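You operate a simulated robot arm through the tools that you are given. There is no shell and no other tool. Be economical: measure what you need, move in short steps, check, and stop when the job is done.

You run a simulated two-armed robot. Do the job below in one go: nothing can be reset, and whatever is moved stays where it is left.

Task
Bolt the stop at D27, then plug the yellow hose in at D21.
Fine: on line 2's column; the hose end and the socket wrench lie on the steel ledge below; free and tighten the stop's bolt with that wrench and put it back; the blue hose stays in. Set down upright: socket wrench.

It is judged by the outcome, as a careful person would: the job done as asked, and still so three seconds after it is handed in. It fails if anything else is knocked over, pushed out of place, dropped, spilled or broken.

Robot
Two 7-joint arms with fingered hands on one trunk, on a base that drives. Base frame: it is fixed to the floor where the robot stands at the start and does not move with it; the origin is under the middle of the robot, x ahead of it, y to its left, z up. Lengths are in mm, angles in rad, forces in N, time in s.
The left shoulder is at the start at [30, 136, 1205], the right one opposite. Places, roughly: lower port [600, 0, 1100]; panel bolt [600, -100, 900]; panel stop [600, 100, 900]; upper port [600, 100, 1200]. Payload 5 kg a hand.
Tool frame (each hand has its own): the origin (TCP) lies between the finger pads and is the grasp point; the fingertips stand 42 mm ahead of it; z points along the fingers, y is the line along which they close. Largest opening 208 mm; the body of the gripper starts 119 mm behind the TCP. The gripper is a hand of 4 fingers: y runs from the thumb to the fingers, the wrist lies at [0, 0, -332] in the tool frame.
Orientation is that of the tool frame in the base frame, as a unit quaternion [w, x, y, z]. With the fingers straight down and closing along the base's y, the tool's x points along the base's -x, its y along +y and its z along -z.

Tools
- The arms move only by the tool step_arm. It takes "left_increments", "right_increments" or both (then of equal length, played together; a hand with none holds still); each is a list of rows, each a list of 6 numbers: the shift along the base's x, y, z in mm, then the turn, a rotation vector about the base's x, y, z in rad. In form: [[x, y, z, ax, ay, az], ...]. A call has 1 to 20 rows; each row shifts and turns the commanded pose from where the row before left it. A row lasts 0.2 s, in which the tool goes at most 50 mm and 0.15 rad; a call with a longer step from one row to the next is refused whole. A pose out of reach is approached as far as the arm can. The call stops where the force on the tool passes 40 N (or 10 N more than at its start, if that is more) or the arm is blocked; 0.2 s more then pass. In this call time passes only in rows, and 0.2 s behind the last. It gives the time, the measured TCP pose, the force on the tool (base axes), the opening and the grip force at its end, in the units of the frame above (readings bear some noise), with the torque about the TCP (base axes, N m) and any sound that the robot's microphone picked up.
- Cameras (640 x 400 px; columns grow to the right, rows downward): "scene" is now at [43.1, -9.5, 1933.5]; the picture's right is [-0.09, -1.00, 0.00], its down [-0.82, 0.08, -0.57] and it looks along [0.57, -0.05, -0.82] (base axes); focal length 275 px, centre (320, 200). "left" rides on the left gripper at [-101, 0, -145] in its tool frame; the picture's right is [0.00, -1.00, 0.00], its down [0.82, 0.00, -0.57] and it looks along [0.57, 0.00, 0.82] (tool axes); focal length 261 px, centre (320, 200). "right" rides on the right gripper at [101, 0, -145] in its tool frame; the picture's right is [0.00, 1.00, 0.00], its down [-0.82, 0.00, -0.57] and it looks along [-0.57, 0.00, 0.82] (tool axes); focal length 261 px, centre (320, 200). There is no depth. A picture from a camera that has moved, and an enlarged one, comes with that camera's place and axes in the base frame and with its lens. The place of the scene camera against the robot may be out by one fixed shift of up to 12 mm in any direction.
- camera(camera): a new picture of that camera. No time passes.
- raise_lower(by): slides the trunk up (or, below 0, down) by that many mm; the arms and the scene camera ride with it, the base frame stays. It gives what a move gives, with no picture.
- drive_base(legs): drives the robot by 1 to 6 legs, each [ahead, left, turn to the left] in mm, mm and rad, along the robot's own axes; the way and the turn of a leg run together, so that a leg with both is an arc; at most 1500 mm and 3.142 rad a leg. The arms and the cameras ride along, it lands a little off, and it stops where it bumps. It gives what a move gives.
- curl_fingers(finger1, finger2, finger3, thumb_bend, hand): sets how far each is bent, from 0 (flat) to 1 (curled in); at 0.3 the hand is open as for a grip, at 0.7 the pads meet at the TCP. One left out holds its place. A second passes; each finger stops where it meets its share of the squeeze, and holds until it gets a number again. It is the only way to open and close the hand. It gives what a move gives, with no picture; readings hold the bend of each and the force on the fingers (four entries, about 0 where the hand has none), thumb and palm.
- head_to(pan, tilt): turns the head with the scene camera to pan (to the left, within 2.496 rad either way) and tilt (down, from -0.506 to 1.204), counted from straight ahead of the robot. It gives what a move gives.
- enlarge(camera, box): a new picture of the part [left, top, right, bottom] of that camera's present view, enlarged. No time passes.
- job_done(): hands the job in; it is judged then, once.

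Go step by step. Nothing tells you exact positions but the pictures and the camera data: compare them with the known pose of the tool, close in by small moves and look again before you grip or let go. The budget is 120 turns and 108 pictures, counting those below and the enlarged ones. Unless the task says otherwise, let go and move clear before handing in, and close with one line.

The tools are called by a JSON object that holds its "op" and its "data". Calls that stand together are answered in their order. step_arm: Moves the arms, as the interface text tells. Its arguments: {"type":"object","properties":{"left_increments":{"type":"array","items":{"type":"array","items":{"type":"number"}}},"right_increments":{"type":"array","items":{"type":"array","items":{"type":"number"}}}},"required":[]} The other tools are called the same way: raise_lower (by) slides the trunk up or down; curl_fingers (finger1, finger2, finger3, thumb_bend, hand) moves the fingers one by one; drive_base (legs) drives the base; head_to (pan, tilt) turns the head that bears the scene camera; camera (camera) takes a picture; enlarge (camera, box) takes an enlarged picture of a part of a camera's view; job_done () hands the job in.

At the start:

```text
t: 0.0
left_ee_pos: [419.3, 165.4, 1205.5]
left_tcp_rot: [0.0, 0.0, 1.0, 0.001]
left_wrist_force: [0.1, -0.6, 0.0]
left_moment: [-0.03, 0.0, 0.01]
left_gripper_width: 207.6
left_finger_force: 0.0
left_shape: jaw
left_bend: [0.3, 0.3, 0.3, 0.3]
left_finger forces: [0.0, 0.1, 0.0, 0.0, 0.0, 0.0]
right_ee_pos: [712.3, -375.9, 1299.4]
right_tcp_rot: [0.0, 0.001, 1.0, 0.0]
right_wrist_force: [0.2, -0.1, 0.5]
right_moment: [0.04, 0.01, 0.03]
right_gripper_width: 207.9
right_finger_force: 0.1
right_shape: jaw
right_bend: [0.3, 0.3, 0.3, 0.3]
right_finger forces: [0.0, 0.0, 0.0, 0.0, 0.0, 0.1]
trunk travel left (down, up): [-225.0, 265.0]
robot x, y, heading: [-1.2, -1.4, 0.002]
head pan, tilt: [-0.093, 0.96]
```

scene: 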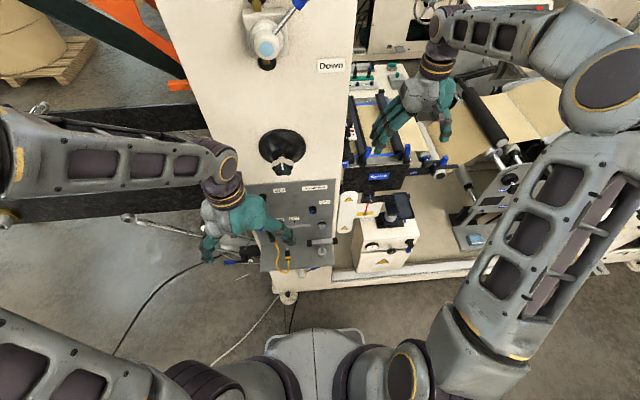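
right: 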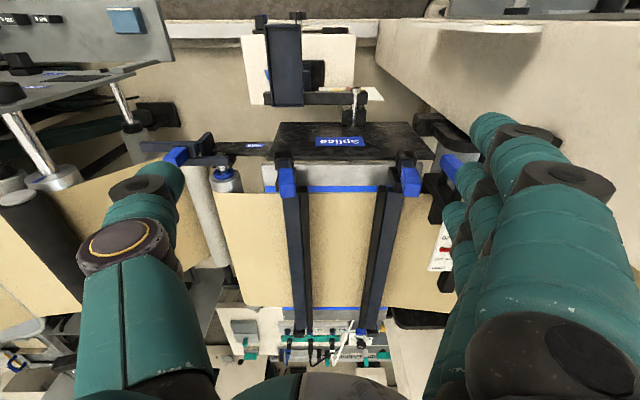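
left: 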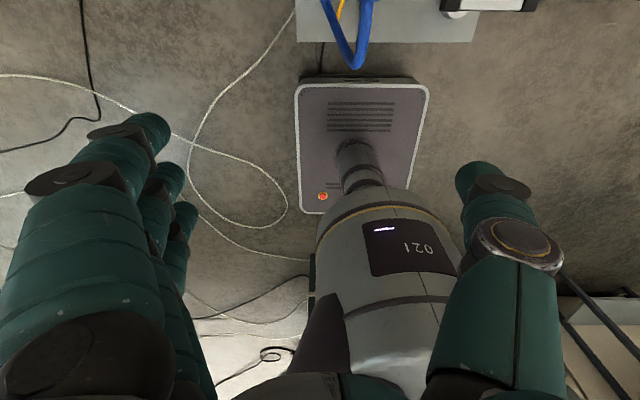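

I see a white column with a grey panel ahead, partly hidden behind the left hand. I'll enlarge the panel to read the labels first.

{"op": "enlarge", "data": {"camera": "scene", "box": [220, 160, 380, 300]}}

{"op": "head_to", "data": {"pan": 0.0, "tilt": 0.75}}

```text
2.86 times, centred on (300, 230) of scene
camera zoom: at [43.1, -9.5, 1933.5], right [-0.09, -1.0, 0.0], down [-0.82, 0.08, -0.57], along [0.57, -0.05, -0.82], focal length 786 px, centre (377, 114)
```

zoom: 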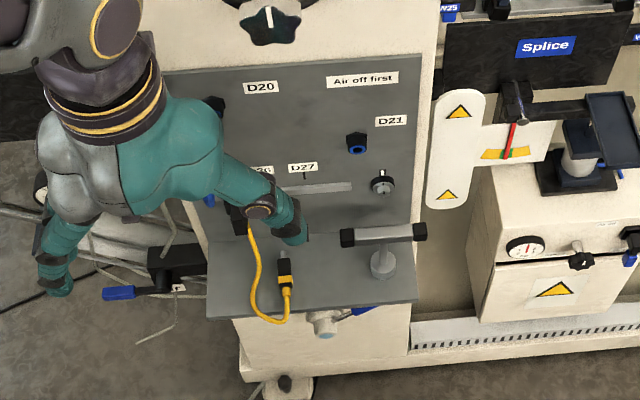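

```text
t: 0.7
left_ee_pos: [420.2, 165.2, 1205.5]
left_tcp_rot: [0.0, 0.0, 1.0, 0.0]
left_wrist_force: [0.5, -0.8, -1.0]
left_moment: [0.03, -0.03, -0.02]
left_gripper_width: 207.6
left_finger_force: 0.0
left_shape: jaw
left_bend: [0.3, 0.3, 0.3, 0.3]
left_finger forces: [0.0, 0.0, 0.0, 0.0, 0.0, 0.1]
right_ee_pos: [713.0, -375.6, 1299.2]
right_tcp_rot: [0.0, 0.0, 1.0, 0.0]
right_wrist_force: [0.9, 0.4, 0.3]
right_moment: [-0.03, 0.02, -0.01]
right_gripper_width: 207.8
right_finger_force: 0.0
right_shape: jaw
right_bend: [0.3, 0.3, 0.3, 0.3]
right_finger forces: [0.0, 0.0, 0.0, 0.0, 0.0, 0.0]
trunk travel left (down, up): [-225.0, 265.0]
robot x, y, heading: [-0.6, 0.8, 0.003]
head pan, tilt: [0.0, 0.75]
```

The panel has D20, D21, D26 and D27 labels plus an "Air off first" plate, and a T-handled wrench on the ledge. The left hand hides part of it, so I'll move that aside and look again.

{"op": "step_arm", "data": {"left_increments": [[-10, 45, 0, 0, 0, 0], [-10, 45, 0, 0, 0, 0], [-10, 45, 0, 0, 0, 0], [0, 45, 0, 0, 0, 0], [0, 45, 0, 0, 0, 0]]}}

{"op": "camera", "data": {"camera": "scene"}}

```text
t: 1.9
left_ee_pos: [389.7, 391.1, 1203.3]
left_tcp_rot: [0.0, 0.0, 1.0, 0.0]
left_wrist_force: [0.0, 0.4, 0.7]
left_moment: [-0.1, -0.03, -0.01]
left_gripper_width: 207.8
left_finger_force: 0.0
left_shape: jaw
left_bend: [0.3, 0.3, 0.3, 0.3]
left_finger forces: [0.0, 0.0, 0.0, 0.0, 0.0, 0.1]
right_ee_pos: [712.1, -373.2, 1300.4]
right_tcp_rot: [0.0, 0.0, 1.0, 0.001]
right_wrist_force: [0.6, 0.3, -0.4]
right_moment: [-0.12, 0.03, 0.03]
right_gripper_width: 208.1
right_finger_force: 0.1
right_shape: jaw
right_bend: [0.3, 0.3, 0.3, 0.3]
right_finger forces: [0.0, 0.1, 0.0, 0.0, 0.0, 0.0]
trunk travel left (down, up): [-225.0, 265.0]
robot x, y, heading: [-1.4, -2.1, 0.0]
head pan, tilt: [0.0, 0.75]
```

```text
103 pictures are left
camera scene: at [54.0, -1.6, 1949.8], right [0.0, -1.0, 0.0], down [-0.68, 0.0, -0.73], along [0.73, 0.0, -0.68], focal length 275 px, centre (320, 200)
```

scene: 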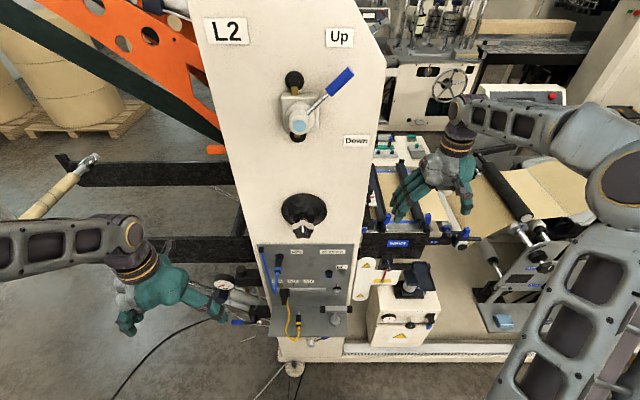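

{"op": "enlarge", "data": {"camera": "scene", "box": [200, 225, 370, 365]}}

{"op": "enlarge", "data": {"camera": "scene", "box": [250, 235, 350, 300]}}

```text
2.86 times, centred on (285, 295) of scene
camera zoom: at [54.0, -1.6, 1949.8], right [0.0, -1.0, 0.0], down [-0.68, 0.0, -0.73], along [0.73, 0.0, -0.68], focal length 786 px, centre (420, -71)
```

zoom: 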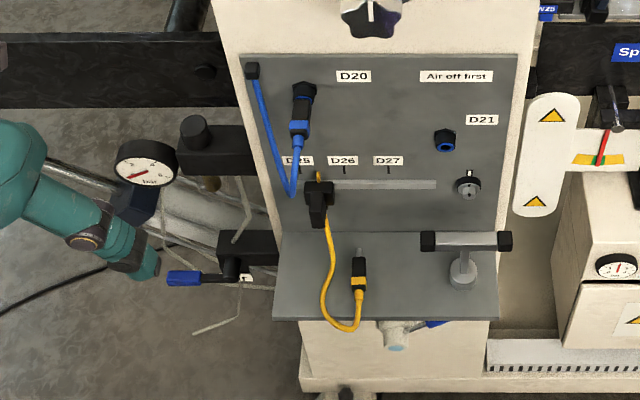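

```text
6.15 times, centred on (300, 268) of scene
camera zoom: at [54.0, -1.6, 1949.8], right [0.0, -1.0, 0.0], down [-0.68, 0.0, -0.73], along [0.73, 0.0, -0.68], focal length 1692 px, centre (443, -215)
```

zoom: 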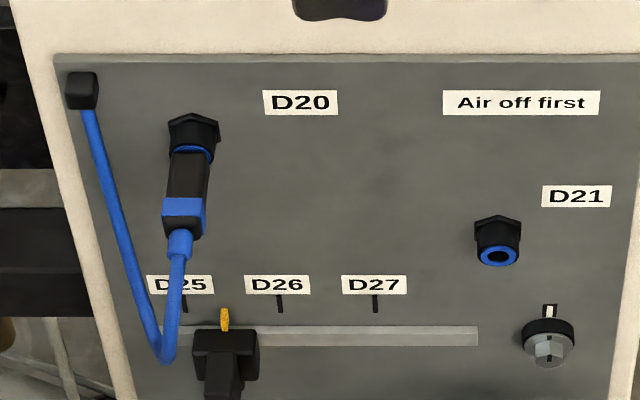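

The stop sits between D25 and D26, the bolt head is at the right under D21, and D21 is free. I need closer looks at the possible air valves because of the "Air off first" plate.

{"op": "enlarge", "data": {"camera": "scene", "box": [210, 265, 290, 335]}}

{"op": "enlarge", "data": {"camera": "scene", "box": [270, 275, 350, 355]}}

{"op": "enlarge", "data": {"camera": "scene", "box": [250, 50, 380, 160]}}

```text
5.71 times, centred on (250, 300) of scene
camera zoom: at [54.0, -1.6, 1949.8], right [0.0, -1.0, 0.0], down [-0.68, 0.0, -0.73], along [0.73, 0.0, -0.68], focal length 1571 px, centre (720, -371)
```

zoom: 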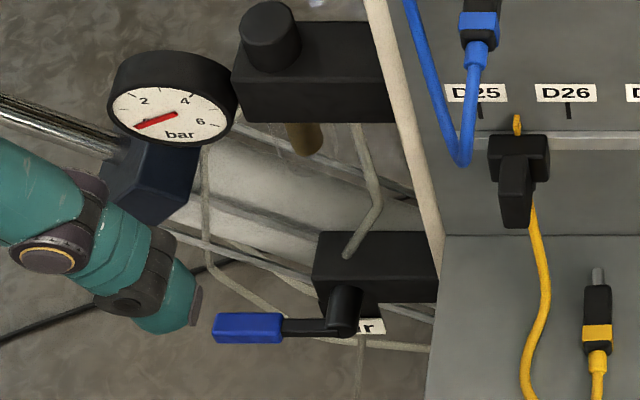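

```text
5.00 times, centred on (310, 315) of scene
camera zoom: at [54.0, -1.6, 1949.8], right [0.0, -1.0, 0.0], down [-0.68, 0.0, -0.73], along [0.73, 0.0, -0.68], focal length 1375 px, centre (370, -375)
```

zoom: 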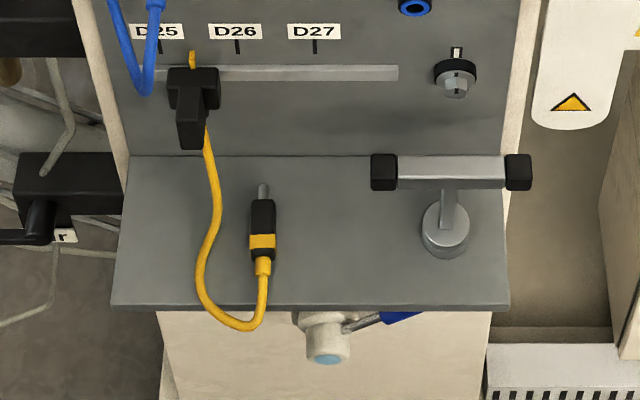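

```text
3.64 times, centred on (315, 105) of scene
camera zoom: at [54.0, -1.6, 1949.8], right [0.0, -1.0, 0.0], down [-0.68, 0.0, -0.73], along [0.73, 0.0, -0.68], focal length 1000 px, centre (338, 546)
```

zoom: 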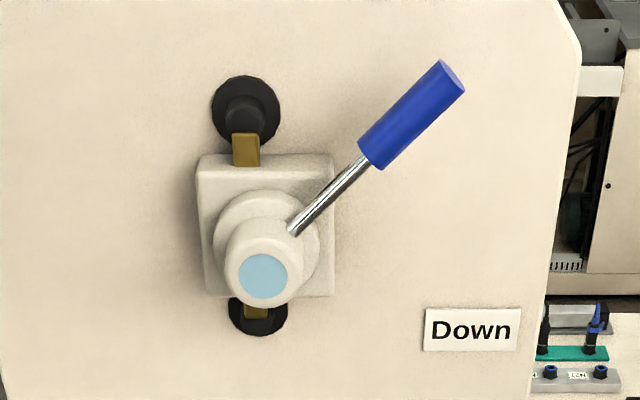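

There is a gauge and a blue-handled valve to the left of the column, which is probably the air supply. I'll lift and pull the right hand clear, then back the base up 200 mm so the hands can work horizontally.

{"op": "step_arm", "data": {"right_increments": [[0, 0, 40, 0, 0, 0], [0, 0, 40, 0, 0, 0], [0, 0, 40, 0, 0, 0], [-45, 0, 0, 0, 0, 0], [-45, 0, 0, 0, 0, 0], [-45, 0, 0, 0, 0, 0], [-45, 0, 0, 0, 0, 0]]}}

{"op": "drive_base", "data": {"legs": [[-220, 0, 0]]}}

{"op": "step_arm", "data": {"left_increments": [[0, 0, -5, 0, -0.15, 0], [0, 0, -5, 0, -0.15, 0], [0, 0, -5, 0, -0.15, 0], [0, 0, -5, 0, -0.15, 0], [0, 0, -5, 0, -0.15, 0], [0, 0, -5, 0, -0.15, 0], [0, 0, -5, 0, -0.15, 0], [0, 0, -5, 0, -0.15, 0], [0, 0, -5, 0, -0.15, 0], [0, 0, -5, 0, -0.15, 0], [0, 0, 0, 0, -0.07, 0]]}}

{"op": "camera", "data": {"camera": "left"}}

```text
t: 3.5
left_ee_pos: [386.6, 390.6, 1205.1]
left_tcp_rot: [0.0, -0.001, 1.0, 0.0]
left_wrist_force: [-0.1, -0.1, -0.1]
left_moment: [-0.02, -0.15, 0.01]
left_gripper_width: 207.7
left_finger_force: 0.2
left_shape: jaw
left_bend: [0.3, 0.3, 0.3, 0.3]
left_finger forces: [0.0, 0.0, 0.0, 0.0, 0.0, 0.0]
right_ee_pos: [531.1, -373.9, 1421.4]
right_tcp_rot: [0.001, -0.001, 1.0, 0.0]
right_wrist_force: [-0.9, 0.5, 0.4]
right_moment: [-0.06, -0.21, 0.01]
right_gripper_width: 207.9
right_finger_force: 0.0
right_shape: jaw
right_bend: [0.3, 0.3, 0.3, 0.3]
right_finger forces: [0.0, 0.0, 0.0, 0.1, 0.0, 0.0]
trunk travel left (down, up): [-225.0, 265.0]
robot x, y, heading: [-3.1, 1.0, -0.001]
head pan, tilt: [0.0, 0.75]
```

```text
t: 5.2
left_ee_pos: [168.2, 389.2, 1205.9]
left_tcp_rot: [0.0, 0.0, 1.0, 0.0]
left_wrist_force: [-0.4, 0.1, -0.3]
left_moment: [0.0, -0.05, -0.03]
left_gripper_width: 207.9
left_finger_force: 0.0
left_shape: jaw
left_bend: [0.3, 0.3, 0.3, 0.3]
left_finger forces: [0.1, 0.0, 0.1, 0.0, 0.0, 0.1]
right_ee_pos: [314.0, -375.0, 1419.2]
right_tcp_rot: [0.001, 0.0, 1.0, -0.001]
right_wrist_force: [-0.4, 0.1, 0.7]
right_moment: [0.02, -0.11, -0.02]
right_gripper_width: 207.9
right_finger_force: 0.1
right_shape: jaw
right_bend: [0.3, 0.3, 0.3, 0.3]
right_finger forces: [0.0, 0.0, 0.0, 0.0, 0.1, 0.0]
trunk travel left (down, up): [-225.0, 265.0]
robot x, y, heading: [-216.8, 1.3, -0.003]
head pan, tilt: [0.0, 0.75]
```

```text
t: 7.6
left_ee_pos: [261.8, 509.8, 1190.1]
left_tcp_rot: [0.704, 0.004, 0.71, 0.003]
left_wrist_force: [1.9, -1.9, 0.1]
left_moment: [-0.08, -0.09, 0.29]
left_gripper_width: 208.0
left_finger_force: 0.1
left_shape: jaw
left_bend: [0.3, 0.3, 0.3, 0.3]
left_finger forces: [0.0, 0.1, 0.0, 0.0, 0.0, 0.0]
left hand out of reach, approached as far as the arm can: row 3, 4, 5, 6, 7, 8
right_ee_pos: [312.6, -376.4, 1420.7]
right_tcp_rot: [0.001, 0.0, 1.0, 0.0]
right_wrist_force: [-0.3, 0.9, 1.1]
right_moment: [0.02, -0.01, -0.03]
right_gripper_width: 207.8
right_finger_force: 0.0
right_shape: jaw
right_bend: [0.3, 0.3, 0.3, 0.3]
right_finger forces: [0.0, 0.1, 0.1, 0.0, 0.1, 0.1]
trunk travel left (down, up): [-225.0, 265.0]
robot x, y, heading: [-218.3, -2.4, 0.008]
head pan, tilt: [0.0, 0.75]
```

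```text
97 pictures are left
camera left: at [117.6, 509.9, 1292.3], right [0.0, -1.0, 0.0], down [-0.58, 0.01, -0.82], along [0.82, 0.0, -0.58], focal length 261 px, centre (320, 200)
```

left: 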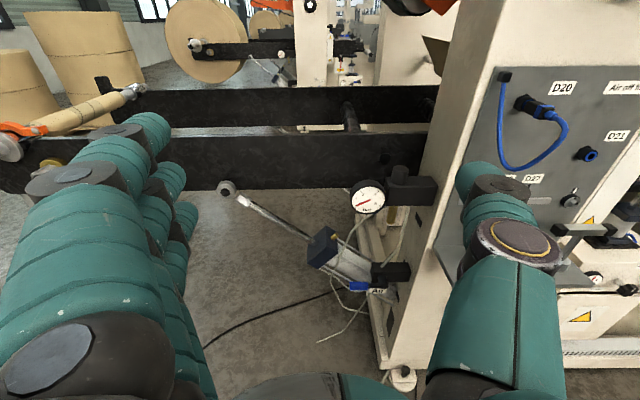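

{"op": "enlarge", "data": {"camera": "left", "box": [330, 160, 430, 310]}}

{"op": "enlarge", "data": {"camera": "left", "box": [470, 60, 640, 240]}}

```text
2.67 times, centred on (380, 235) of left
camera zoom: at [117.6, 509.9, 1292.3], right [0.0, -1.0, 0.0], down [-0.58, 0.01, -0.82], along [0.82, 0.0, -0.58], focal length 695 px, centre (160, 107)
```

zoom: 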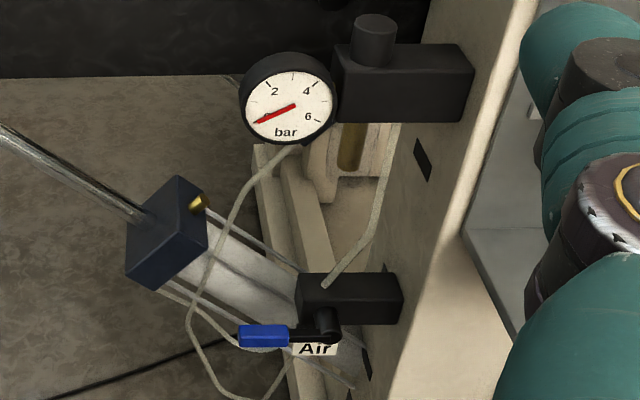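

```text
2.22 times, centred on (555, 150) of left
camera zoom: at [117.6, 509.9, 1292.3], right [0.0, -1.0, 0.0], down [-0.58, 0.01, -0.82], along [0.82, 0.0, -0.58], focal length 579 px, centre (-202, 311)
```

zoom: 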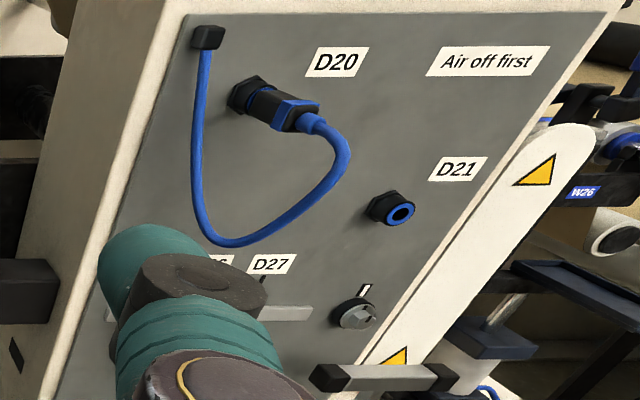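

The gauge reads 0 bar, so the air is already off and the valve needs no touching. Now I'll bring the left hand across in front of the panel for a front view.

{"op": "step_arm", "data": {"left_increments": [[10, -45, 0, 0, 0, 0], [10, -45, 0, 0, 0, 0], [10, -45, 0, 0, 0, 0], [10, -45, 0, 0, 0, 0], [10, -45, 0, 0, 0, 0], [10, -45, 0, 0, 0, 0], [10, -45, 0, 0, 0, 0]]}}

{"op": "camera", "data": {"camera": "left"}}

{"op": "camera", "data": {"camera": "scene"}}

```text
t: 9.2
left_ee_pos: [386.8, 248.8, 1128.9]
left_tcp_rot: [0.706, 0.0, 0.708, 0.001]
left_wrist_force: [1.1, -0.1, -0.2]
left_moment: [0.03, -0.09, 0.03]
left_gripper_width: 207.9
left_finger_force: 0.1
left_shape: jaw
left_bend: [0.3, 0.3, 0.3, 0.3]
left_finger forces: [0.0, 0.1, 0.0, 0.0, 0.0, 0.0]
left hand out of reach, approached as far as the arm can: row 2, 3, 4, 5, 6
right_ee_pos: [317.1, -374.7, 1418.0]
right_tcp_rot: [-0.001, -0.001, 1.0, 0.002]
right_wrist_force: [0.4, -0.7, -0.6]
right_moment: [0.14, 0.16, 0.02]
right_gripper_width: 207.7
right_finger_force: 0.1
right_shape: jaw
right_bend: [0.3, 0.3, 0.3, 0.3]
right_finger forces: [0.1, 0.1, 0.1, 0.0, 0.0, 0.0]
trunk travel left (down, up): [-225.0, 265.0]
robot x, y, heading: [-219.0, 2.1, -0.003]
head pan, tilt: [0.0, 0.75]
```

```text
94 pictures are left
camera left: at [241.9, 249.1, 1229.3], right [0.0, -1.0, 0.0], down [-0.57, 0.0, -0.82], along [0.82, 0.0, -0.57], focal length 261 px, centre (320, 200)
```

left: 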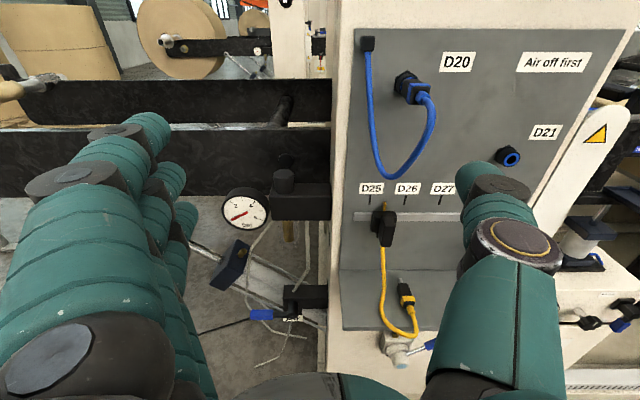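

```text
93 pictures are left
camera scene: at [-163.1, -4.3, 1949.7], right [0.0, -1.0, 0.0], down [-0.68, 0.0, -0.73], along [0.73, 0.0, -0.68], focal length 275 px, centre (320, 200)
```

scene: 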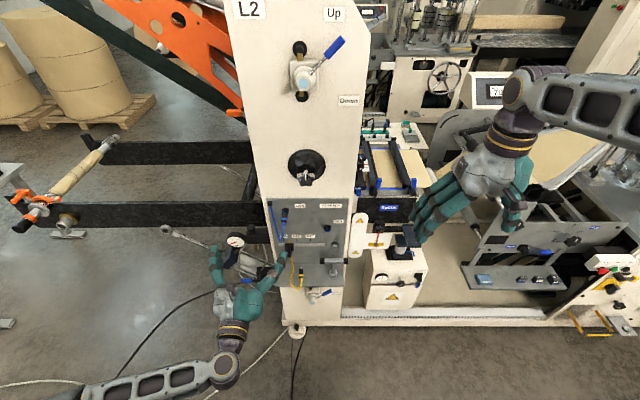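

{"op": "enlarge", "data": {"camera": "left", "box": [335, 160, 465, 370]}}

{"op": "enlarge", "data": {"camera": "scene", "box": [255, 195, 365, 310]}}

```text
1.90 times, centred on (400, 265) of left
camera zoom: at [241.9, 249.1, 1229.3], right [0.0, -1.0, 0.0], down [-0.57, 0.0, -0.82], along [0.82, 0.0, -0.57], focal length 496 px, centre (168, 76)
```

zoom: 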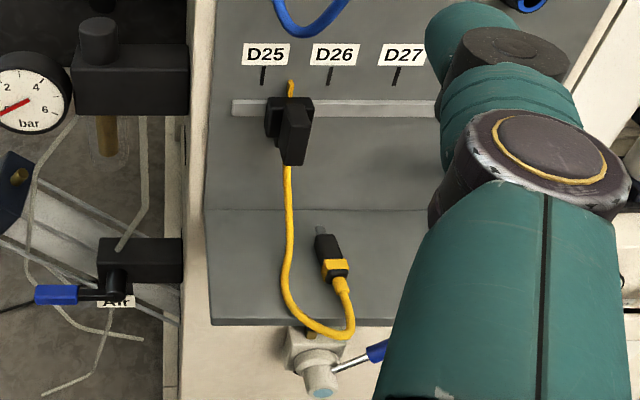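

```text
3.48 times, centred on (310, 252) of scene
camera zoom: at [-163.1, -4.3, 1949.7], right [0.0, -1.0, 0.0], down [-0.68, 0.0, -0.73], along [0.73, 0.0, -0.68], focal length 956 px, centre (355, 17)
```

zoom: 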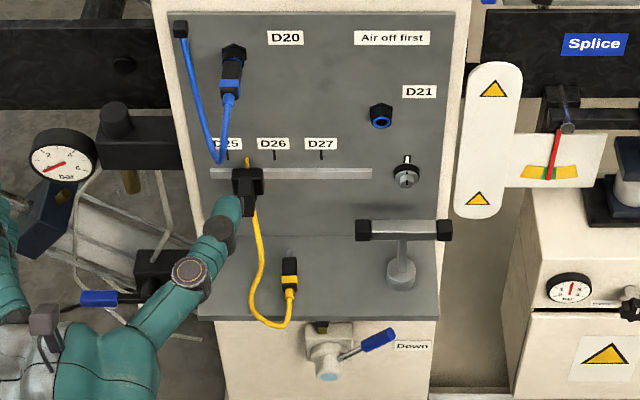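

Air is off; the stop is a black block on the rail, the wrench stands upright on its socket with the T-bar along y (about x 548, y -65), and the bolt is above it. I'll roll the right hand so it closes across the bar and tilt it back to keep its body off the panel.

{"op": "step_arm", "data": {"right_increments": [[0, 10, -20, 0, 0, 0.1428], [0, 10, -20, 0, 0, 0.1428], [0, 10, -20, 0, 0, 0.1428], [0, 10, -20, 0, 0, 0.1428], [0, 10, -20, 0, 0, 0.1428], [0, 10, -20, 0, 0, 0.1428], [0, 10, -20, 0, 0, 0.1428], [0, 10, 0, 0, 0, 0.1428], [0, 10, 0, 0, 0, 0.1428], [0, 10, 0, 0, 0, 0.1428], [0, 10, 0, 0, 0, 0.1428], [0, 20, 0, 0, -0.15, 0], [0, 20, 0, 0, -0.15, 0], [0, 20, 0, 0, -0.15, 0]]}}

{"op": "camera", "data": {"camera": "right"}}

{"op": "camera", "data": {"camera": "scene"}}

```text
t: 12.2
left_ee_pos: [385.1, 248.8, 1131.0]
left_tcp_rot: [0.708, -0.001, 0.706, 0.0]
left_wrist_force: [-1.0, 0.1, -0.6]
left_moment: [0.0, 0.03, -0.05]
left_gripper_width: 207.8
left_finger_force: 0.0
left_shape: jaw
left_bend: [0.3, 0.3, 0.3, 0.3]
left_finger forces: [0.0, 0.0, 0.0, 0.0, 0.0, 0.0]
right_ee_pos: [312.6, -204.1, 1280.5]
right_tcp_rot: [-0.159, 0.69, -0.688, 0.158]
right_wrist_force: [-1.2, 0.6, 1.1]
right_moment: [-0.06, -0.1, -0.03]
right_gripper_width: 207.8
right_finger_force: 0.1
right_shape: jaw
right_bend: [0.3, 0.3, 0.3, 0.3]
right_finger forces: [0.0, 0.0, 0.0, 0.1, 0.0, 0.0]
trunk travel left (down, up): [-225.0, 265.0]
robot x, y, heading: [-220.0, 1.4, 0.001]
head pan, tilt: [0.0, 0.75]
```

```text
90 pictures are left
camera right: at [248.8, -305.0, 1411.1], right [-0.9, 0.0, -0.44], down [-0.25, 0.82, 0.52], along [0.36, 0.57, -0.74], focal length 261 px, centre (320, 200)
```

right: 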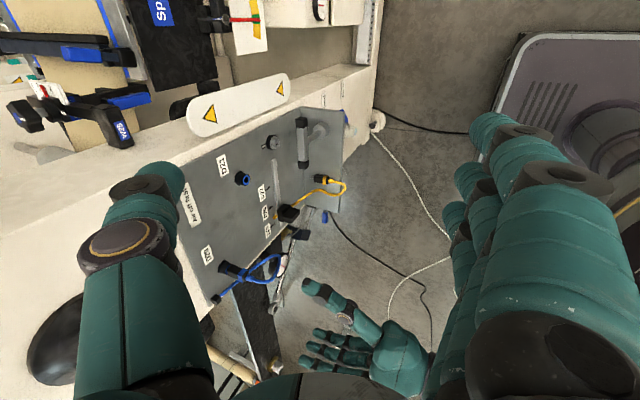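

```text
89 pictures are left
camera scene: at [-168.1, -1.9, 1949.9], right [0.0, -1.0, 0.0], down [-0.68, 0.0, -0.73], along [0.73, 0.0, -0.68], focal length 275 px, centre (320, 200)
```

scene: 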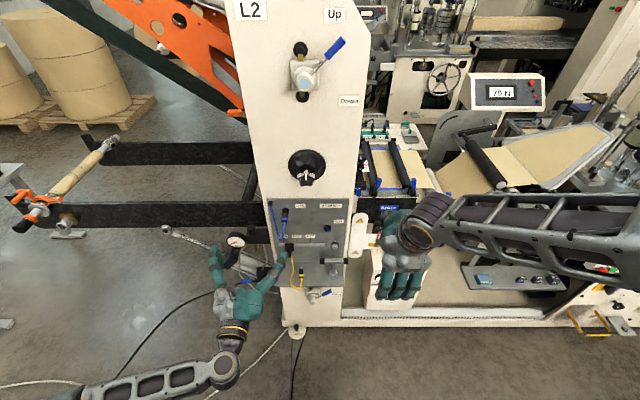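

{"op": "enlarge", "data": {"camera": "right", "box": [180, 95, 360, 235]}}

{"op": "enlarge", "data": {"camera": "scene", "box": [270, 190, 370, 300]}}

```text
2.86 times, centred on (270, 165) of right
camera zoom: at [248.8, -305.0, 1411.1], right [-0.9, 0.0, -0.44], down [-0.25, 0.82, 0.52], along [0.36, 0.57, -0.74], focal length 745 px, centre (463, 300)
```

zoom: 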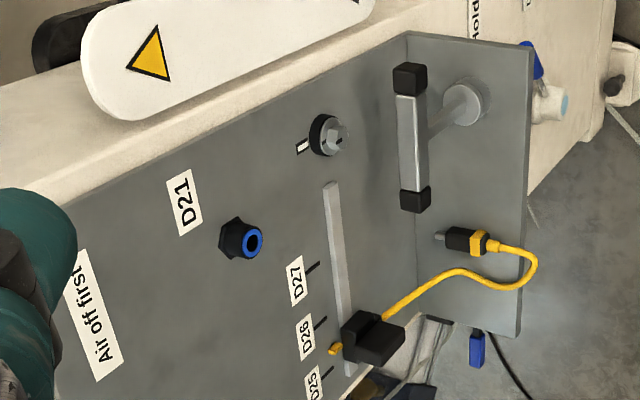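

```text
3.64 times, centred on (320, 245) of scene
camera zoom: at [-168.1, -1.9, 1949.9], right [0.0, -1.0, 0.0], down [-0.68, 0.0, -0.73], along [0.73, 0.0, -0.68], focal length 1000 px, centre (320, 36)
```

zoom: 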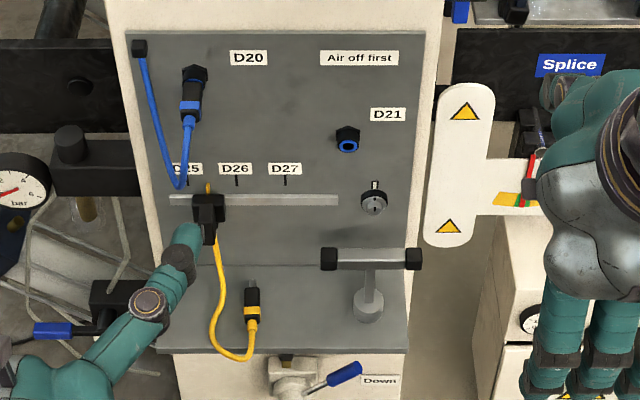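

Triangulating from the two hand cameras: panel face x≈607, D26 tick y≈102, D27 y≈43, bolt about (588, -67, 944), wrench bar centre about (533, -63, 916), ledge z≈789. I'll narrow the right hand and go to a pre-grasp point above the wrench.

{"op": "curl_fingers", "data": {"hand": "right", "finger1": 0.5, "finger2": 0.5, "finger3": 0.5, "thumb_bend": 0.5}}

{"op": "step_arm", "data": {"right_increments": [[20, 24, -38, 0, 0, 0], [20, 24, -38, 0, 0, 0], [20, 24, -38, 0, 0, 0], [20, 24, -38, 0, 0, 0], [20, 24, -38, 0, 0, 0], [20, 21, -38, 0, 0, 0]]}}

{"op": "camera", "data": {"camera": "right"}}

{"op": "enlarge", "data": {"camera": "scene", "box": [270, 190, 370, 300]}}

```text
t: 13.2
left_ee_pos: [385.8, 247.7, 1129.6]
left_tcp_rot: [0.707, 0.0, 0.707, 0.0]
left_wrist_force: [0.0, 0.7, 0.7]
left_moment: [-0.01, 0.04, 0.01]
left_gripper_width: 207.8
left_finger_force: 0.0
left_shape: jaw
left_bend: [0.3, 0.3, 0.3, 0.3]
left_finger forces: [0.1, 0.0, 0.0, 0.0, 0.0, 0.0]
right_ee_pos: [314.3, -205.4, 1280.0]
right_tcp_rot: [-0.158, 0.689, -0.689, 0.157]
right_wrist_force: [0.4, -0.1, -1.2]
right_moment: [0.01, 0.0, -0.03]
right_gripper_width: 121.4
right_finger_force: 0.0
right_shape: fingers
right_bend: [0.5, 0.5, 0.5, 0.5]
right_finger forces: [0.0, 0.1, 0.0, 0.0, 0.2, 0.0]
trunk travel left (down, up): [-225.0, 265.0]
robot x, y, heading: [-218.9, -0.7, 0.003]
head pan, tilt: [0.0, 0.75]
```

```text
t: 14.6
left_ee_pos: [388.8, 249.4, 1128.7]
left_tcp_rot: [0.707, -0.001, 0.707, 0.0]
left_wrist_force: [0.5, 0.5, -0.1]
left_moment: [-0.02, -0.02, -0.04]
left_gripper_width: 207.8
left_finger_force: 0.1
left_shape: jaw
left_bend: [0.3, 0.3, 0.3, 0.3]
left_finger forces: [0.0, 0.0, 0.0, 0.0, 0.1, 0.0]
right_ee_pos: [436.1, -63.5, 1051.9]
right_tcp_rot: [0.158, -0.689, 0.69, -0.157]
right_wrist_force: [1.7, 0.9, 0.7]
right_moment: [-0.06, 0.15, -0.01]
right_gripper_width: 121.2
right_finger_force: 0.0
right_shape: fingers
right_bend: [0.5, 0.5, 0.5, 0.5]
right_finger forces: [0.1, 0.0, 0.1, 0.1, 0.0, 0.0]
trunk travel left (down, up): [-225.0, 265.0]
robot x, y, heading: [-219.8, -2.5, -0.0]
head pan, tilt: [0.0, 0.75]
```

```text
86 pictures are left
camera right: at [372.8, -163.3, 1181.4], right [-0.9, 0.0, -0.43], down [-0.24, 0.82, 0.52], along [0.36, 0.57, -0.74], focal length 261 px, centre (320, 200)
```

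right: 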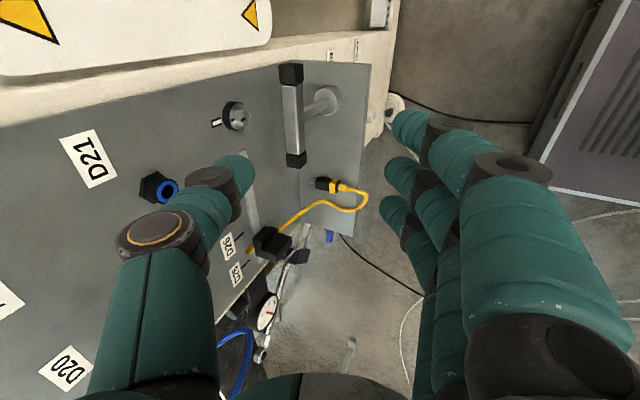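

```text
3.64 times, centred on (320, 245) of scene
camera zoom: at [-163.4, -1.6, 1949.6], right [0.0, -1.0, 0.0], down [-0.68, 0.0, -0.73], along [0.73, 0.0, -0.68], focal length 1000 px, centre (320, 36)
```

zoom: 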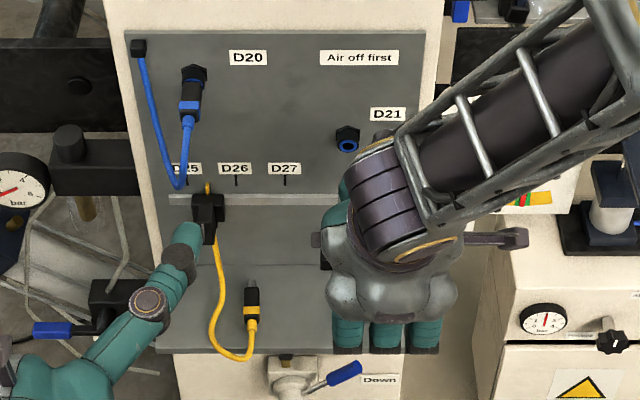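

{"op": "enlarge", "data": {"camera": "right", "box": [200, 40, 380, 200]}}

```text
2.50 times, centred on (290, 120) of right
camera zoom: at [372.8, -163.3, 1181.4], right [-0.9, 0.0, -0.43], down [-0.24, 0.82, 0.52], along [0.36, 0.57, -0.74], focal length 652 px, centre (395, 400)
```

zoom: 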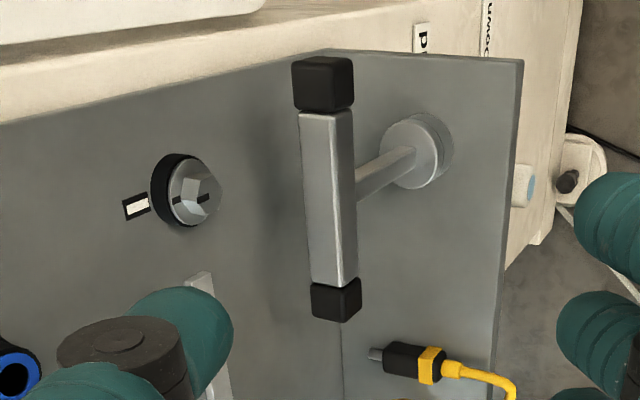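

The bar centre now works out at (539, -61, 912), with the stem vertical beneath it. The thumb is on the panel side, so I'll bend it more, then move to a point in line with the bar and look.

{"op": "curl_fingers", "data": {"hand": "right", "finger1": 0.55, "finger2": 0.55, "finger3": 0.55, "thumb_bend": 0.6}}

{"op": "step_arm", "data": {"right_increments": [[20, 1, -11, 0, 0, 0], [20, 1, -11, 0, 0, 0], [18, 0, -35, 0, 0, 0], [12, 0, -23, 0, 0, 0]]}}

{"op": "camera", "data": {"camera": "right"}}

```text
t: 15.6
left_ee_pos: [385.6, 247.5, 1128.6]
left_tcp_rot: [0.707, 0.0, 0.707, 0.0]
left_wrist_force: [0.2, 0.2, 0.1]
left_moment: [0.02, 0.0, 0.02]
left_gripper_width: 207.9
left_finger_force: 0.0
left_shape: jaw
left_bend: [0.3, 0.3, 0.3, 0.3]
left_finger forces: [0.1, 0.0, 0.0, 0.1, 0.0, 0.0]
right_ee_pos: [434.8, -63.8, 1052.5]
right_tcp_rot: [-0.158, 0.689, -0.689, 0.157]
right_wrist_force: [-1.4, 0.3, -0.6]
right_moment: [0.02, 0.05, 0.02]
right_gripper_width: 84.3
right_finger_force: 0.1
right_shape: fingers
right_bend: [0.55, 0.55, 0.55, 0.6]
right_finger forces: [0.0, 0.2, 0.1, 0.1, 0.1, 0.0]
trunk travel left (down, up): [-225.0, 265.0]
robot x, y, heading: [-221.0, 0.3, 0.005]
head pan, tilt: [0.0, 0.75]
```

```text
t: 16.6
left_ee_pos: [388.0, 248.0, 1130.0]
left_tcp_rot: [0.707, -0.001, 0.707, 0.0]
left_wrist_force: [1.1, -0.6, 0.1]
left_moment: [0.03, 0.02, -0.01]
left_gripper_width: 208.0
left_finger_force: 0.1
left_shape: jaw
left_bend: [0.3, 0.3, 0.3, 0.3]
left_finger forces: [0.1, 0.0, 0.1, 0.0, 0.1, 0.0]
right_ee_pos: [504.7, -61.9, 972.4]
right_tcp_rot: [0.158, -0.689, 0.689, -0.159]
right_wrist_force: [0.1, 0.4, 1.2]
right_moment: [-0.02, 0.06, -0.04]
right_gripper_width: 83.9
right_finger_force: 0.2
right_shape: fingers
right_bend: [0.55, 0.55, 0.55, 0.6]
right_finger forces: [0.0, 0.0, 0.1, 0.0, 0.0, 0.0]
trunk travel left (down, up): [-225.0, 265.0]
robot x, y, heading: [-220.8, -2.3, 0.001]
head pan, tilt: [0.0, 0.75]
```

```text
83 pictures are left
camera right: at [441.0, -162.1, 1102.1], right [-0.9, 0.0, -0.43], down [-0.24, 0.82, 0.52], along [0.36, 0.57, -0.74], focal length 261 px, centre (320, 200)
```

right: 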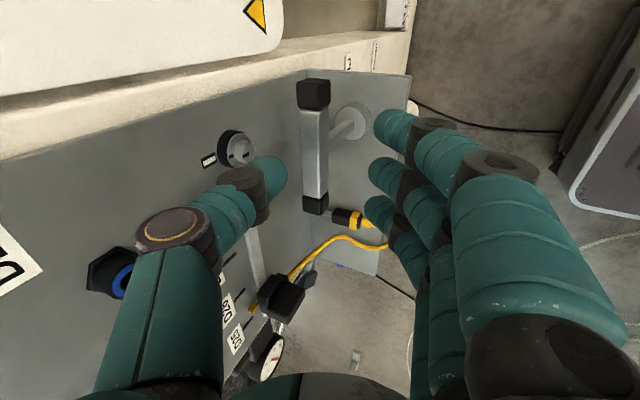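

The bar lies centred between thumb and fingers, about 70 mm ahead. I'll tuck the thumb slightly more and advance along the tool axis.

{"op": "curl_fingers", "data": {"hand": "right", "thumb_bend": 0.63}}

{"op": "step_arm", "data": {"right_increments": [[5, 0, -10, 0, 0, 0], [5, 0, -10, 0, 0, 0], [5, 0, -10, 0, 0, 0], [4, 0, -9, 0, 0, 0], [4, 0, -9, 0, 0, 0], [4, 0, -8, 0, 0, 0]]}}

{"op": "camera", "data": {"camera": "right"}}

{"op": "enlarge", "data": {"camera": "scene", "box": [270, 190, 370, 300]}}

```text
t: 17.6
left_ee_pos: [385.3, 247.2, 1130.3]
left_tcp_rot: [0.707, 0.0, 0.707, 0.0]
left_wrist_force: [-0.3, 0.4, 0.7]
left_moment: [0.0, -0.02, 0.01]
left_gripper_width: 208.0
left_finger_force: 0.1
left_shape: jaw
left_bend: [0.3, 0.3, 0.3, 0.3]
left_finger forces: [0.0, 0.0, 0.0, 0.0, 0.0, 0.0]
right_ee_pos: [504.3, -61.1, 972.4]
right_tcp_rot: [-0.158, 0.69, -0.689, 0.158]
right_wrist_force: [0.5, 0.3, 0.0]
right_moment: [-0.01, 0.0, 0.03]
right_gripper_width: 76.8
right_finger_force: 0.1
right_shape: fingers
right_bend: [0.55, 0.55, 0.55, 0.63]
right_finger forces: [0.1, 0.0, 0.0, 0.0, 0.0, 0.1]
trunk travel left (down, up): [-225.0, 265.0]
robot x, y, heading: [-221.4, -2.5, 0.002]
head pan, tilt: [0.0, 0.75]
```

```text
t: 19.0
left_ee_pos: [385.5, 247.3, 1130.1]
left_tcp_rot: [0.707, 0.001, 0.708, -0.001]
left_wrist_force: [-0.2, 0.8, 0.2]
left_moment: [-0.01, -0.01, -0.01]
left_gripper_width: 207.7
left_finger_force: 0.1
left_shape: jaw
left_bend: [0.3, 0.3, 0.3, 0.3]
left_finger forces: [0.1, 0.1, 0.0, 0.1, 0.0, 0.0]
right_ee_pos: [530.5, -61.1, 915.3]
right_tcp_rot: [-0.157, 0.69, -0.689, 0.157]
right_wrist_force: [-4.3, 0.4, -0.6]
right_moment: [-0.02, -0.21, 0.01]
right_gripper_width: 74.3
right_finger_force: 2.8
right_shape: fingers
right_bend: [0.55, 0.55, 0.55, 0.63]
right_finger forces: [0.0, 0.1, 0.0, 0.0, 5.5, 0.0]
trunk travel left (down, up): [-225.0, 265.0]
robot x, y, heading: [-216.0, -1.0, 0.0]
head pan, tilt: [0.0, 0.75]
```

```text
82 pictures are left
camera right: at [466.8, -161.9, 1045.6], right [-0.9, 0.0, -0.43], down [-0.24, 0.82, 0.52], along [0.36, 0.57, -0.74], focal length 261 px, centre (320, 200)
```

right: 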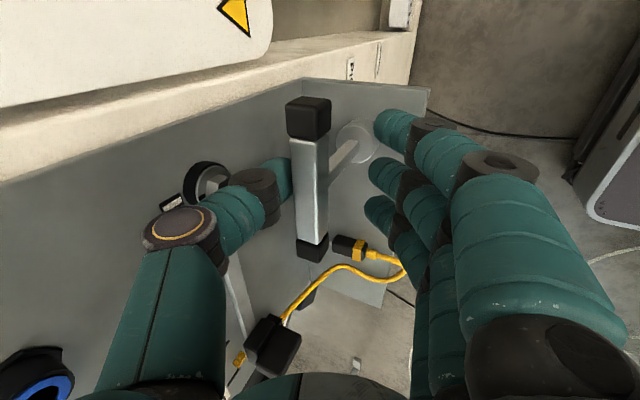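

```text
3.64 times, centred on (320, 245) of scene
camera zoom: at [-166.5, -2.5, 1949.8], right [0.0, -1.0, 0.0], down [-0.68, 0.0, -0.73], along [0.73, 0.0, -0.68], focal length 1000 px, centre (320, 36)
```

zoom: 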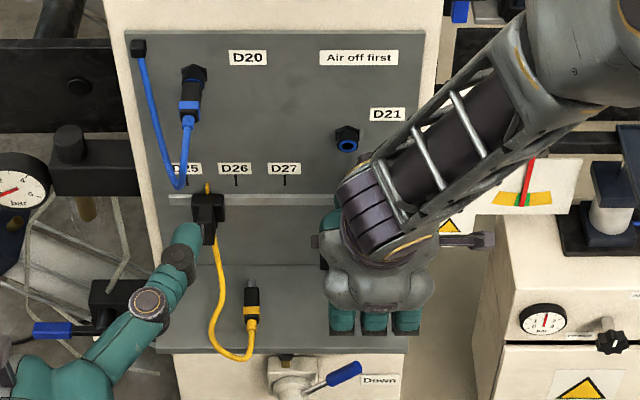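

The thumb's back lightly touches the panel (5.5 N). I'll ease back 4 mm and close on the bar.

{"op": "step_arm", "data": {"right_increments": [[-4, 0, 0, 0, 0, 0]]}}

{"op": "curl_fingers", "data": {"hand": "right", "finger1": 0.64, "finger2": 0.64, "finger3": 0.64, "thumb_bend": 0.67}}

{"op": "camera", "data": {"camera": "right"}}

```text
t: 19.4
left_ee_pos: [385.3, 248.5, 1130.4]
left_tcp_rot: [0.707, 0.0, 0.707, 0.0]
left_wrist_force: [0.6, -0.4, 0.0]
left_moment: [0.0, 0.0, 0.02]
left_gripper_width: 207.7
left_finger_force: 0.0
left_shape: jaw
left_bend: [0.3, 0.3, 0.3, 0.3]
left_finger forces: [0.0, 0.1, 0.0, 0.0, 0.0, 0.0]
right_ee_pos: [528.0, -62.9, 917.2]
right_tcp_rot: [0.157, -0.689, 0.69, -0.158]
right_wrist_force: [-0.5, 0.6, 0.7]
right_moment: [-0.01, -0.03, 0.0]
right_gripper_width: 76.4
right_finger_force: 0.1
right_shape: fingers
right_bend: [0.55, 0.55, 0.55, 0.63]
right_finger forces: [0.0, 0.0, 0.1, 0.0, 0.1, 0.0]
trunk travel left (down, up): [-225.0, 265.0]
robot x, y, heading: [-217.9, 2.9, 0.002]
head pan, tilt: [0.0, 0.75]
```

```text
t: 20.4
left_ee_pos: [386.0, 248.0, 1129.5]
left_tcp_rot: [0.706, 0.0, 0.708, 0.001]
left_wrist_force: [0.5, 1.0, 0.1]
left_moment: [0.04, 0.01, -0.04]
left_gripper_width: 207.8
left_finger_force: 0.0
left_shape: jaw
left_bend: [0.3, 0.3, 0.3, 0.3]
left_finger forces: [0.1, 0.1, 0.0, 0.0, 0.1, 0.1]
right_ee_pos: [528.1, -61.0, 914.5]
right_tcp_rot: [-0.157, 0.69, -0.689, 0.158]
right_wrist_force: [1.5, 0.5, 0.5]
right_moment: [-0.01, -0.03, -0.03]
right_gripper_width: 48.4
right_finger_force: 1.0
right_shape: fingers
right_bend: [0.64, 0.64, 0.64, 0.67]
right_finger forces: [0.0, 0.0, 0.1, 0.0, 0.7, 0.0]
trunk travel left (down, up): [-225.0, 265.0]
robot x, y, heading: [-222.8, 0.7, 0.003]
head pan, tilt: [0.0, 0.75]
```

```text
80 pictures are left
camera right: at [463.8, -162.0, 1046.2], right [-0.9, 0.0, -0.43], down [-0.24, 0.82, 0.52], along [0.36, 0.57, -0.74], focal length 261 px, centre (320, 200)
```

right: 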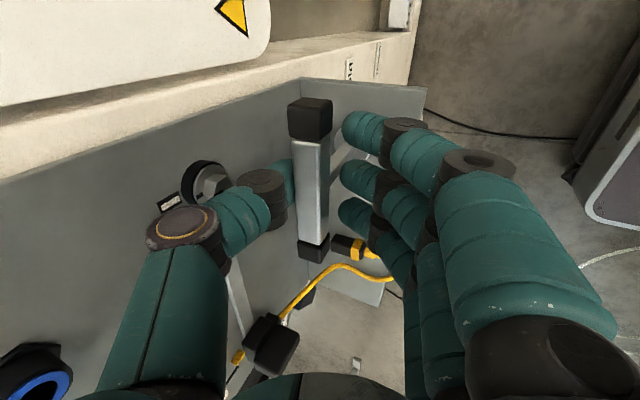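

The thumb touches the bar and all three fingers are beside it. I'll close the fingers firmly.

{"op": "curl_fingers", "data": {"hand": "right", "finger1": 0.85, "finger2": 0.85, "finger3": 0.85, "thumb_bend": 0.75}}

{"op": "camera", "data": {"camera": "right"}}

```text
t: 21.4
left_ee_pos: [386.6, 248.6, 1129.6]
left_tcp_rot: [0.707, -0.001, 0.707, 0.001]
left_wrist_force: [-0.4, -0.2, 0.6]
left_moment: [-0.02, -0.02, -0.02]
left_gripper_width: 207.9
left_finger_force: 0.0
left_shape: jaw
left_bend: [0.3, 0.3, 0.3, 0.3]
left_finger forces: [0.0, 0.0, 0.1, 0.0, 0.0, 0.0]
right_ee_pos: [526.5, -62.1, 914.5]
right_tcp_rot: [0.157, -0.689, 0.69, -0.158]
right_wrist_force: [-0.4, 0.1, -2.7]
right_moment: [0.0, 0.02, -0.04]
right_gripper_width: 27.0
right_finger_force: 25.1
right_shape: fingers
right_bend: [0.8, 0.79, 0.8, 0.71]
right_finger forces: [8.2, 12.5, 8.3, 0.0, 22.0, 0.0]
trunk travel left (down, up): [-225.0, 265.0]
robot x, y, heading: [-221.6, -0.6, -0.001]
head pan, tilt: [0.0, 0.75]
```

```text
79 pictures are left
camera right: at [463.8, -162.1, 1046.1], right [-0.9, 0.0, -0.43], down [-0.24, 0.82, 0.52], along [0.36, 0.57, -0.74], focal length 261 px, centre (320, 200)
```

right: 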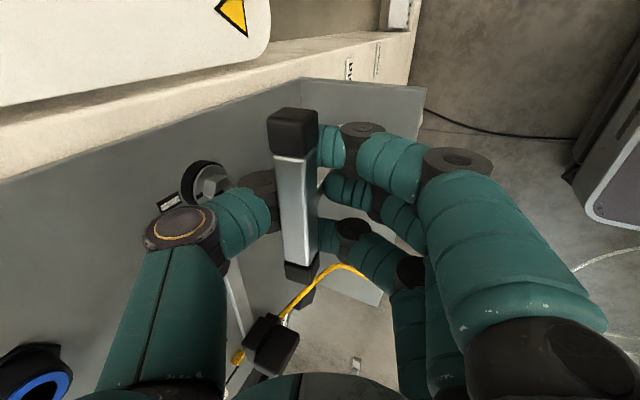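

Gripped with 25 N. I'll lift up and away from the panel.

{"op": "step_arm", "data": {"right_increments": [[-3, 0, 10, 0, 0, 0], [-6, 0, 20, 0, 0, 0], [-15, 0, 30, 0, 0, 0], [-30, 0, 30, 0, 0, 0], [-30, 0, 30, 0, 0, 0]]}}

{"op": "camera", "data": {"camera": "left"}}

{"op": "camera", "data": {"camera": "right"}}

{"op": "camera", "data": {"camera": "scene"}}

```text
t: 22.6
left_ee_pos: [385.0, 248.3, 1130.1]
left_tcp_rot: [0.707, 0.0, 0.707, 0.0]
left_wrist_force: [-1.0, 0.0, 0.4]
left_moment: [-0.01, 0.04, 0.0]
left_gripper_width: 208.1
left_finger_force: 0.1
left_shape: jaw
left_bend: [0.3, 0.3, 0.3, 0.3]
left_finger forces: [0.0, 0.0, 0.0, 0.0, 0.0, 0.1]
right_ee_pos: [440.6, -61.3, 1035.8]
right_tcp_rot: [0.158, -0.689, 0.689, -0.158]
right_wrist_force: [-1.7, 0.3, -2.9]
right_moment: [-0.02, -0.13, 0.01]
right_gripper_width: 27.3
right_finger_force: 24.9
right_shape: fingers
right_bend: [0.8, 0.79, 0.8, 0.71]
right_finger forces: [8.1, 12.6, 8.1, 0.1, 21.8, 0.0]
trunk travel left (down, up): [-225.0, 265.0]
robot x, y, heading: [-219.0, -0.7, -0.003]
head pan, tilt: [0.0, 0.75]
```

```text
78 pictures are left
camera left: at [239.0, 249.8, 1230.7], right [0.0, -1.0, 0.01], down [-0.57, 0.0, -0.82], along [0.82, 0.0, -0.57], focal length 261 px, centre (320, 200)
```

left: 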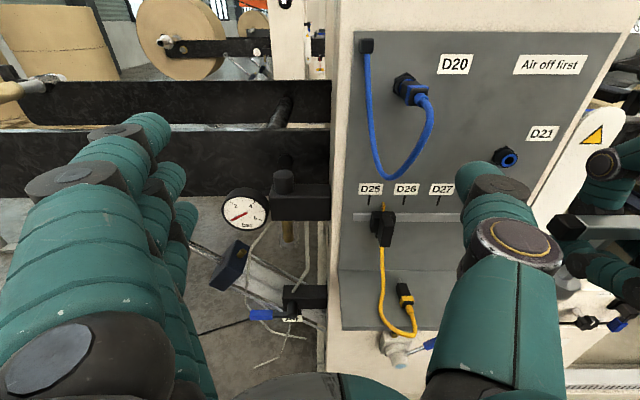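

```text
77 pictures are left
camera right: at [377.3, -161.8, 1166.9], right [-0.9, 0.0, -0.44], down [-0.25, 0.82, 0.52], along [0.36, 0.57, -0.74], focal length 261 px, centre (320, 200)
```

right: 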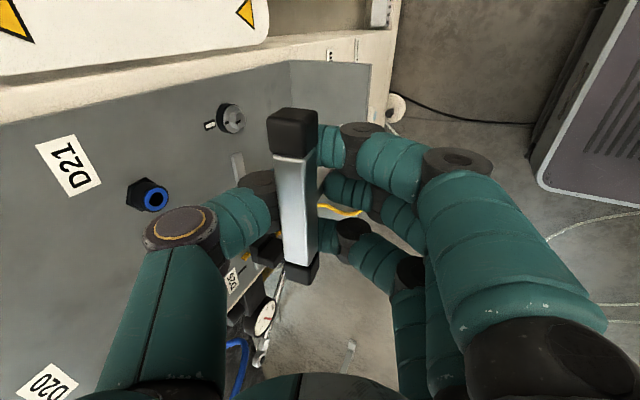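

```text
76 pictures are left
camera scene: at [-167.9, -2.5, 1950.0], right [0.0, -1.0, 0.0], down [-0.68, 0.0, -0.73], along [0.73, 0.0, -0.68], focal length 275 px, centre (320, 200)
```

scene: 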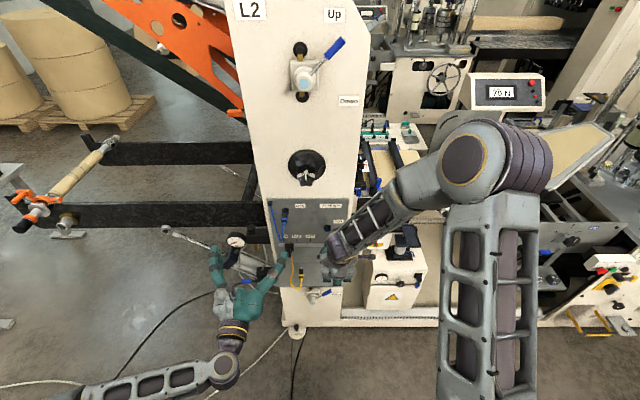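

The wrench is lifted. I'll pitch the right hand forward so the socket points at the panel, and yaw the left hand to get a side view of the wrench.

{"op": "step_arm", "data": {"right_increments": [[-4, 0, 0, 0, -0.1428, 0], [-4, 0, 0, 0, -0.1428, 0], [-4, 0, 0, 0, -0.1428, 0], [-4, 0, 0, 0, -0.1428, 0], [-4, 0, 0, 0, -0.1428, 0], [-4, 0, 0, 0, -0.1428, 0], [-4, 0, 0, 0, -0.1428, 0], [-4, 0, 0, 0, -0.1428, 0], [-4, 0, 0, 0, -0.1428, 0], [-4, 0, 0, 0, -0.1428, 0], [-4, 0, 0, 0, -0.1428, 0]], "left_increments": [[-5, 10, 0, 0, 0, -0.1], [-5, 10, 0, 0, 0, -0.1], [-5, 10, 0, 0, 0, -0.1], [-5, 10, 0, 0, 0, -0.1], [-5, 10, 0, 0, 0, -0.1], [-5, 10, 0, 0, 0, -0.1], [-5, 10, 0, 0, 0, -0.1], [-5, 10, 0, 0, 0, -0.1], [-5, 10, 0, 0, 0, -0.1], [-5, 10, 0, 0, 0, -0.1], [-5, 10, 0, 0, 0, -0.1]]}}

{"op": "camera", "data": {"camera": "left"}}

{"op": "camera", "data": {"camera": "scene"}}

```text
t: 25.0
left_ee_pos: [328.9, 358.8, 1129.7]
left_tcp_rot: [0.602, 0.369, 0.603, -0.37]
left_wrist_force: [0.0, 0.2, -1.2]
left_moment: [-0.02, 0.0, -0.04]
left_gripper_width: 208.0
left_finger_force: 0.1
left_shape: jaw
left_bend: [0.3, 0.3, 0.3, 0.3]
left_finger forces: [0.0, 0.1, 0.0, 0.0, 0.0, 0.0]
right_ee_pos: [399.4, -58.8, 1037.4]
right_tcp_rot: [0.6, -0.376, 0.374, -0.599]
right_wrist_force: [-0.1, -0.1, -2.5]
right_moment: [0.04, 0.19, -0.06]
right_gripper_width: 27.1
right_finger_force: 24.6
right_shape: fingers
right_bend: [0.8, 0.8, 0.8, 0.71]
right_finger forces: [7.3, 15.0, 7.5, 0.1, 19.5, 0.0]
trunk travel left (down, up): [-225.0, 265.0]
robot x, y, heading: [-218.7, -2.6, -0.0]
head pan, tilt: [0.0, 0.75]
```

```text
75 pictures are left
camera left: at [262.9, 489.7, 1230.8], right [-0.89, -0.45, 0.01], down [-0.26, 0.51, -0.82], along [0.37, -0.73, -0.57], focal length 261 px, centre (320, 200)
```

left: 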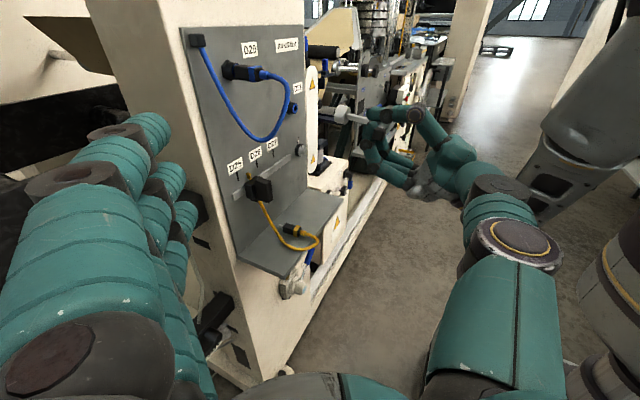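

```text
74 pictures are left
camera scene: at [-165.2, -0.8, 1949.7], right [0.0, -1.0, 0.0], down [-0.68, 0.0, -0.73], along [0.73, 0.0, -0.68], focal length 275 px, centre (320, 200)
```

scene: 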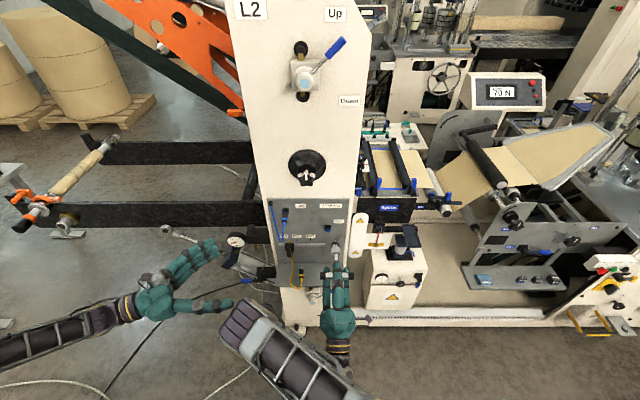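

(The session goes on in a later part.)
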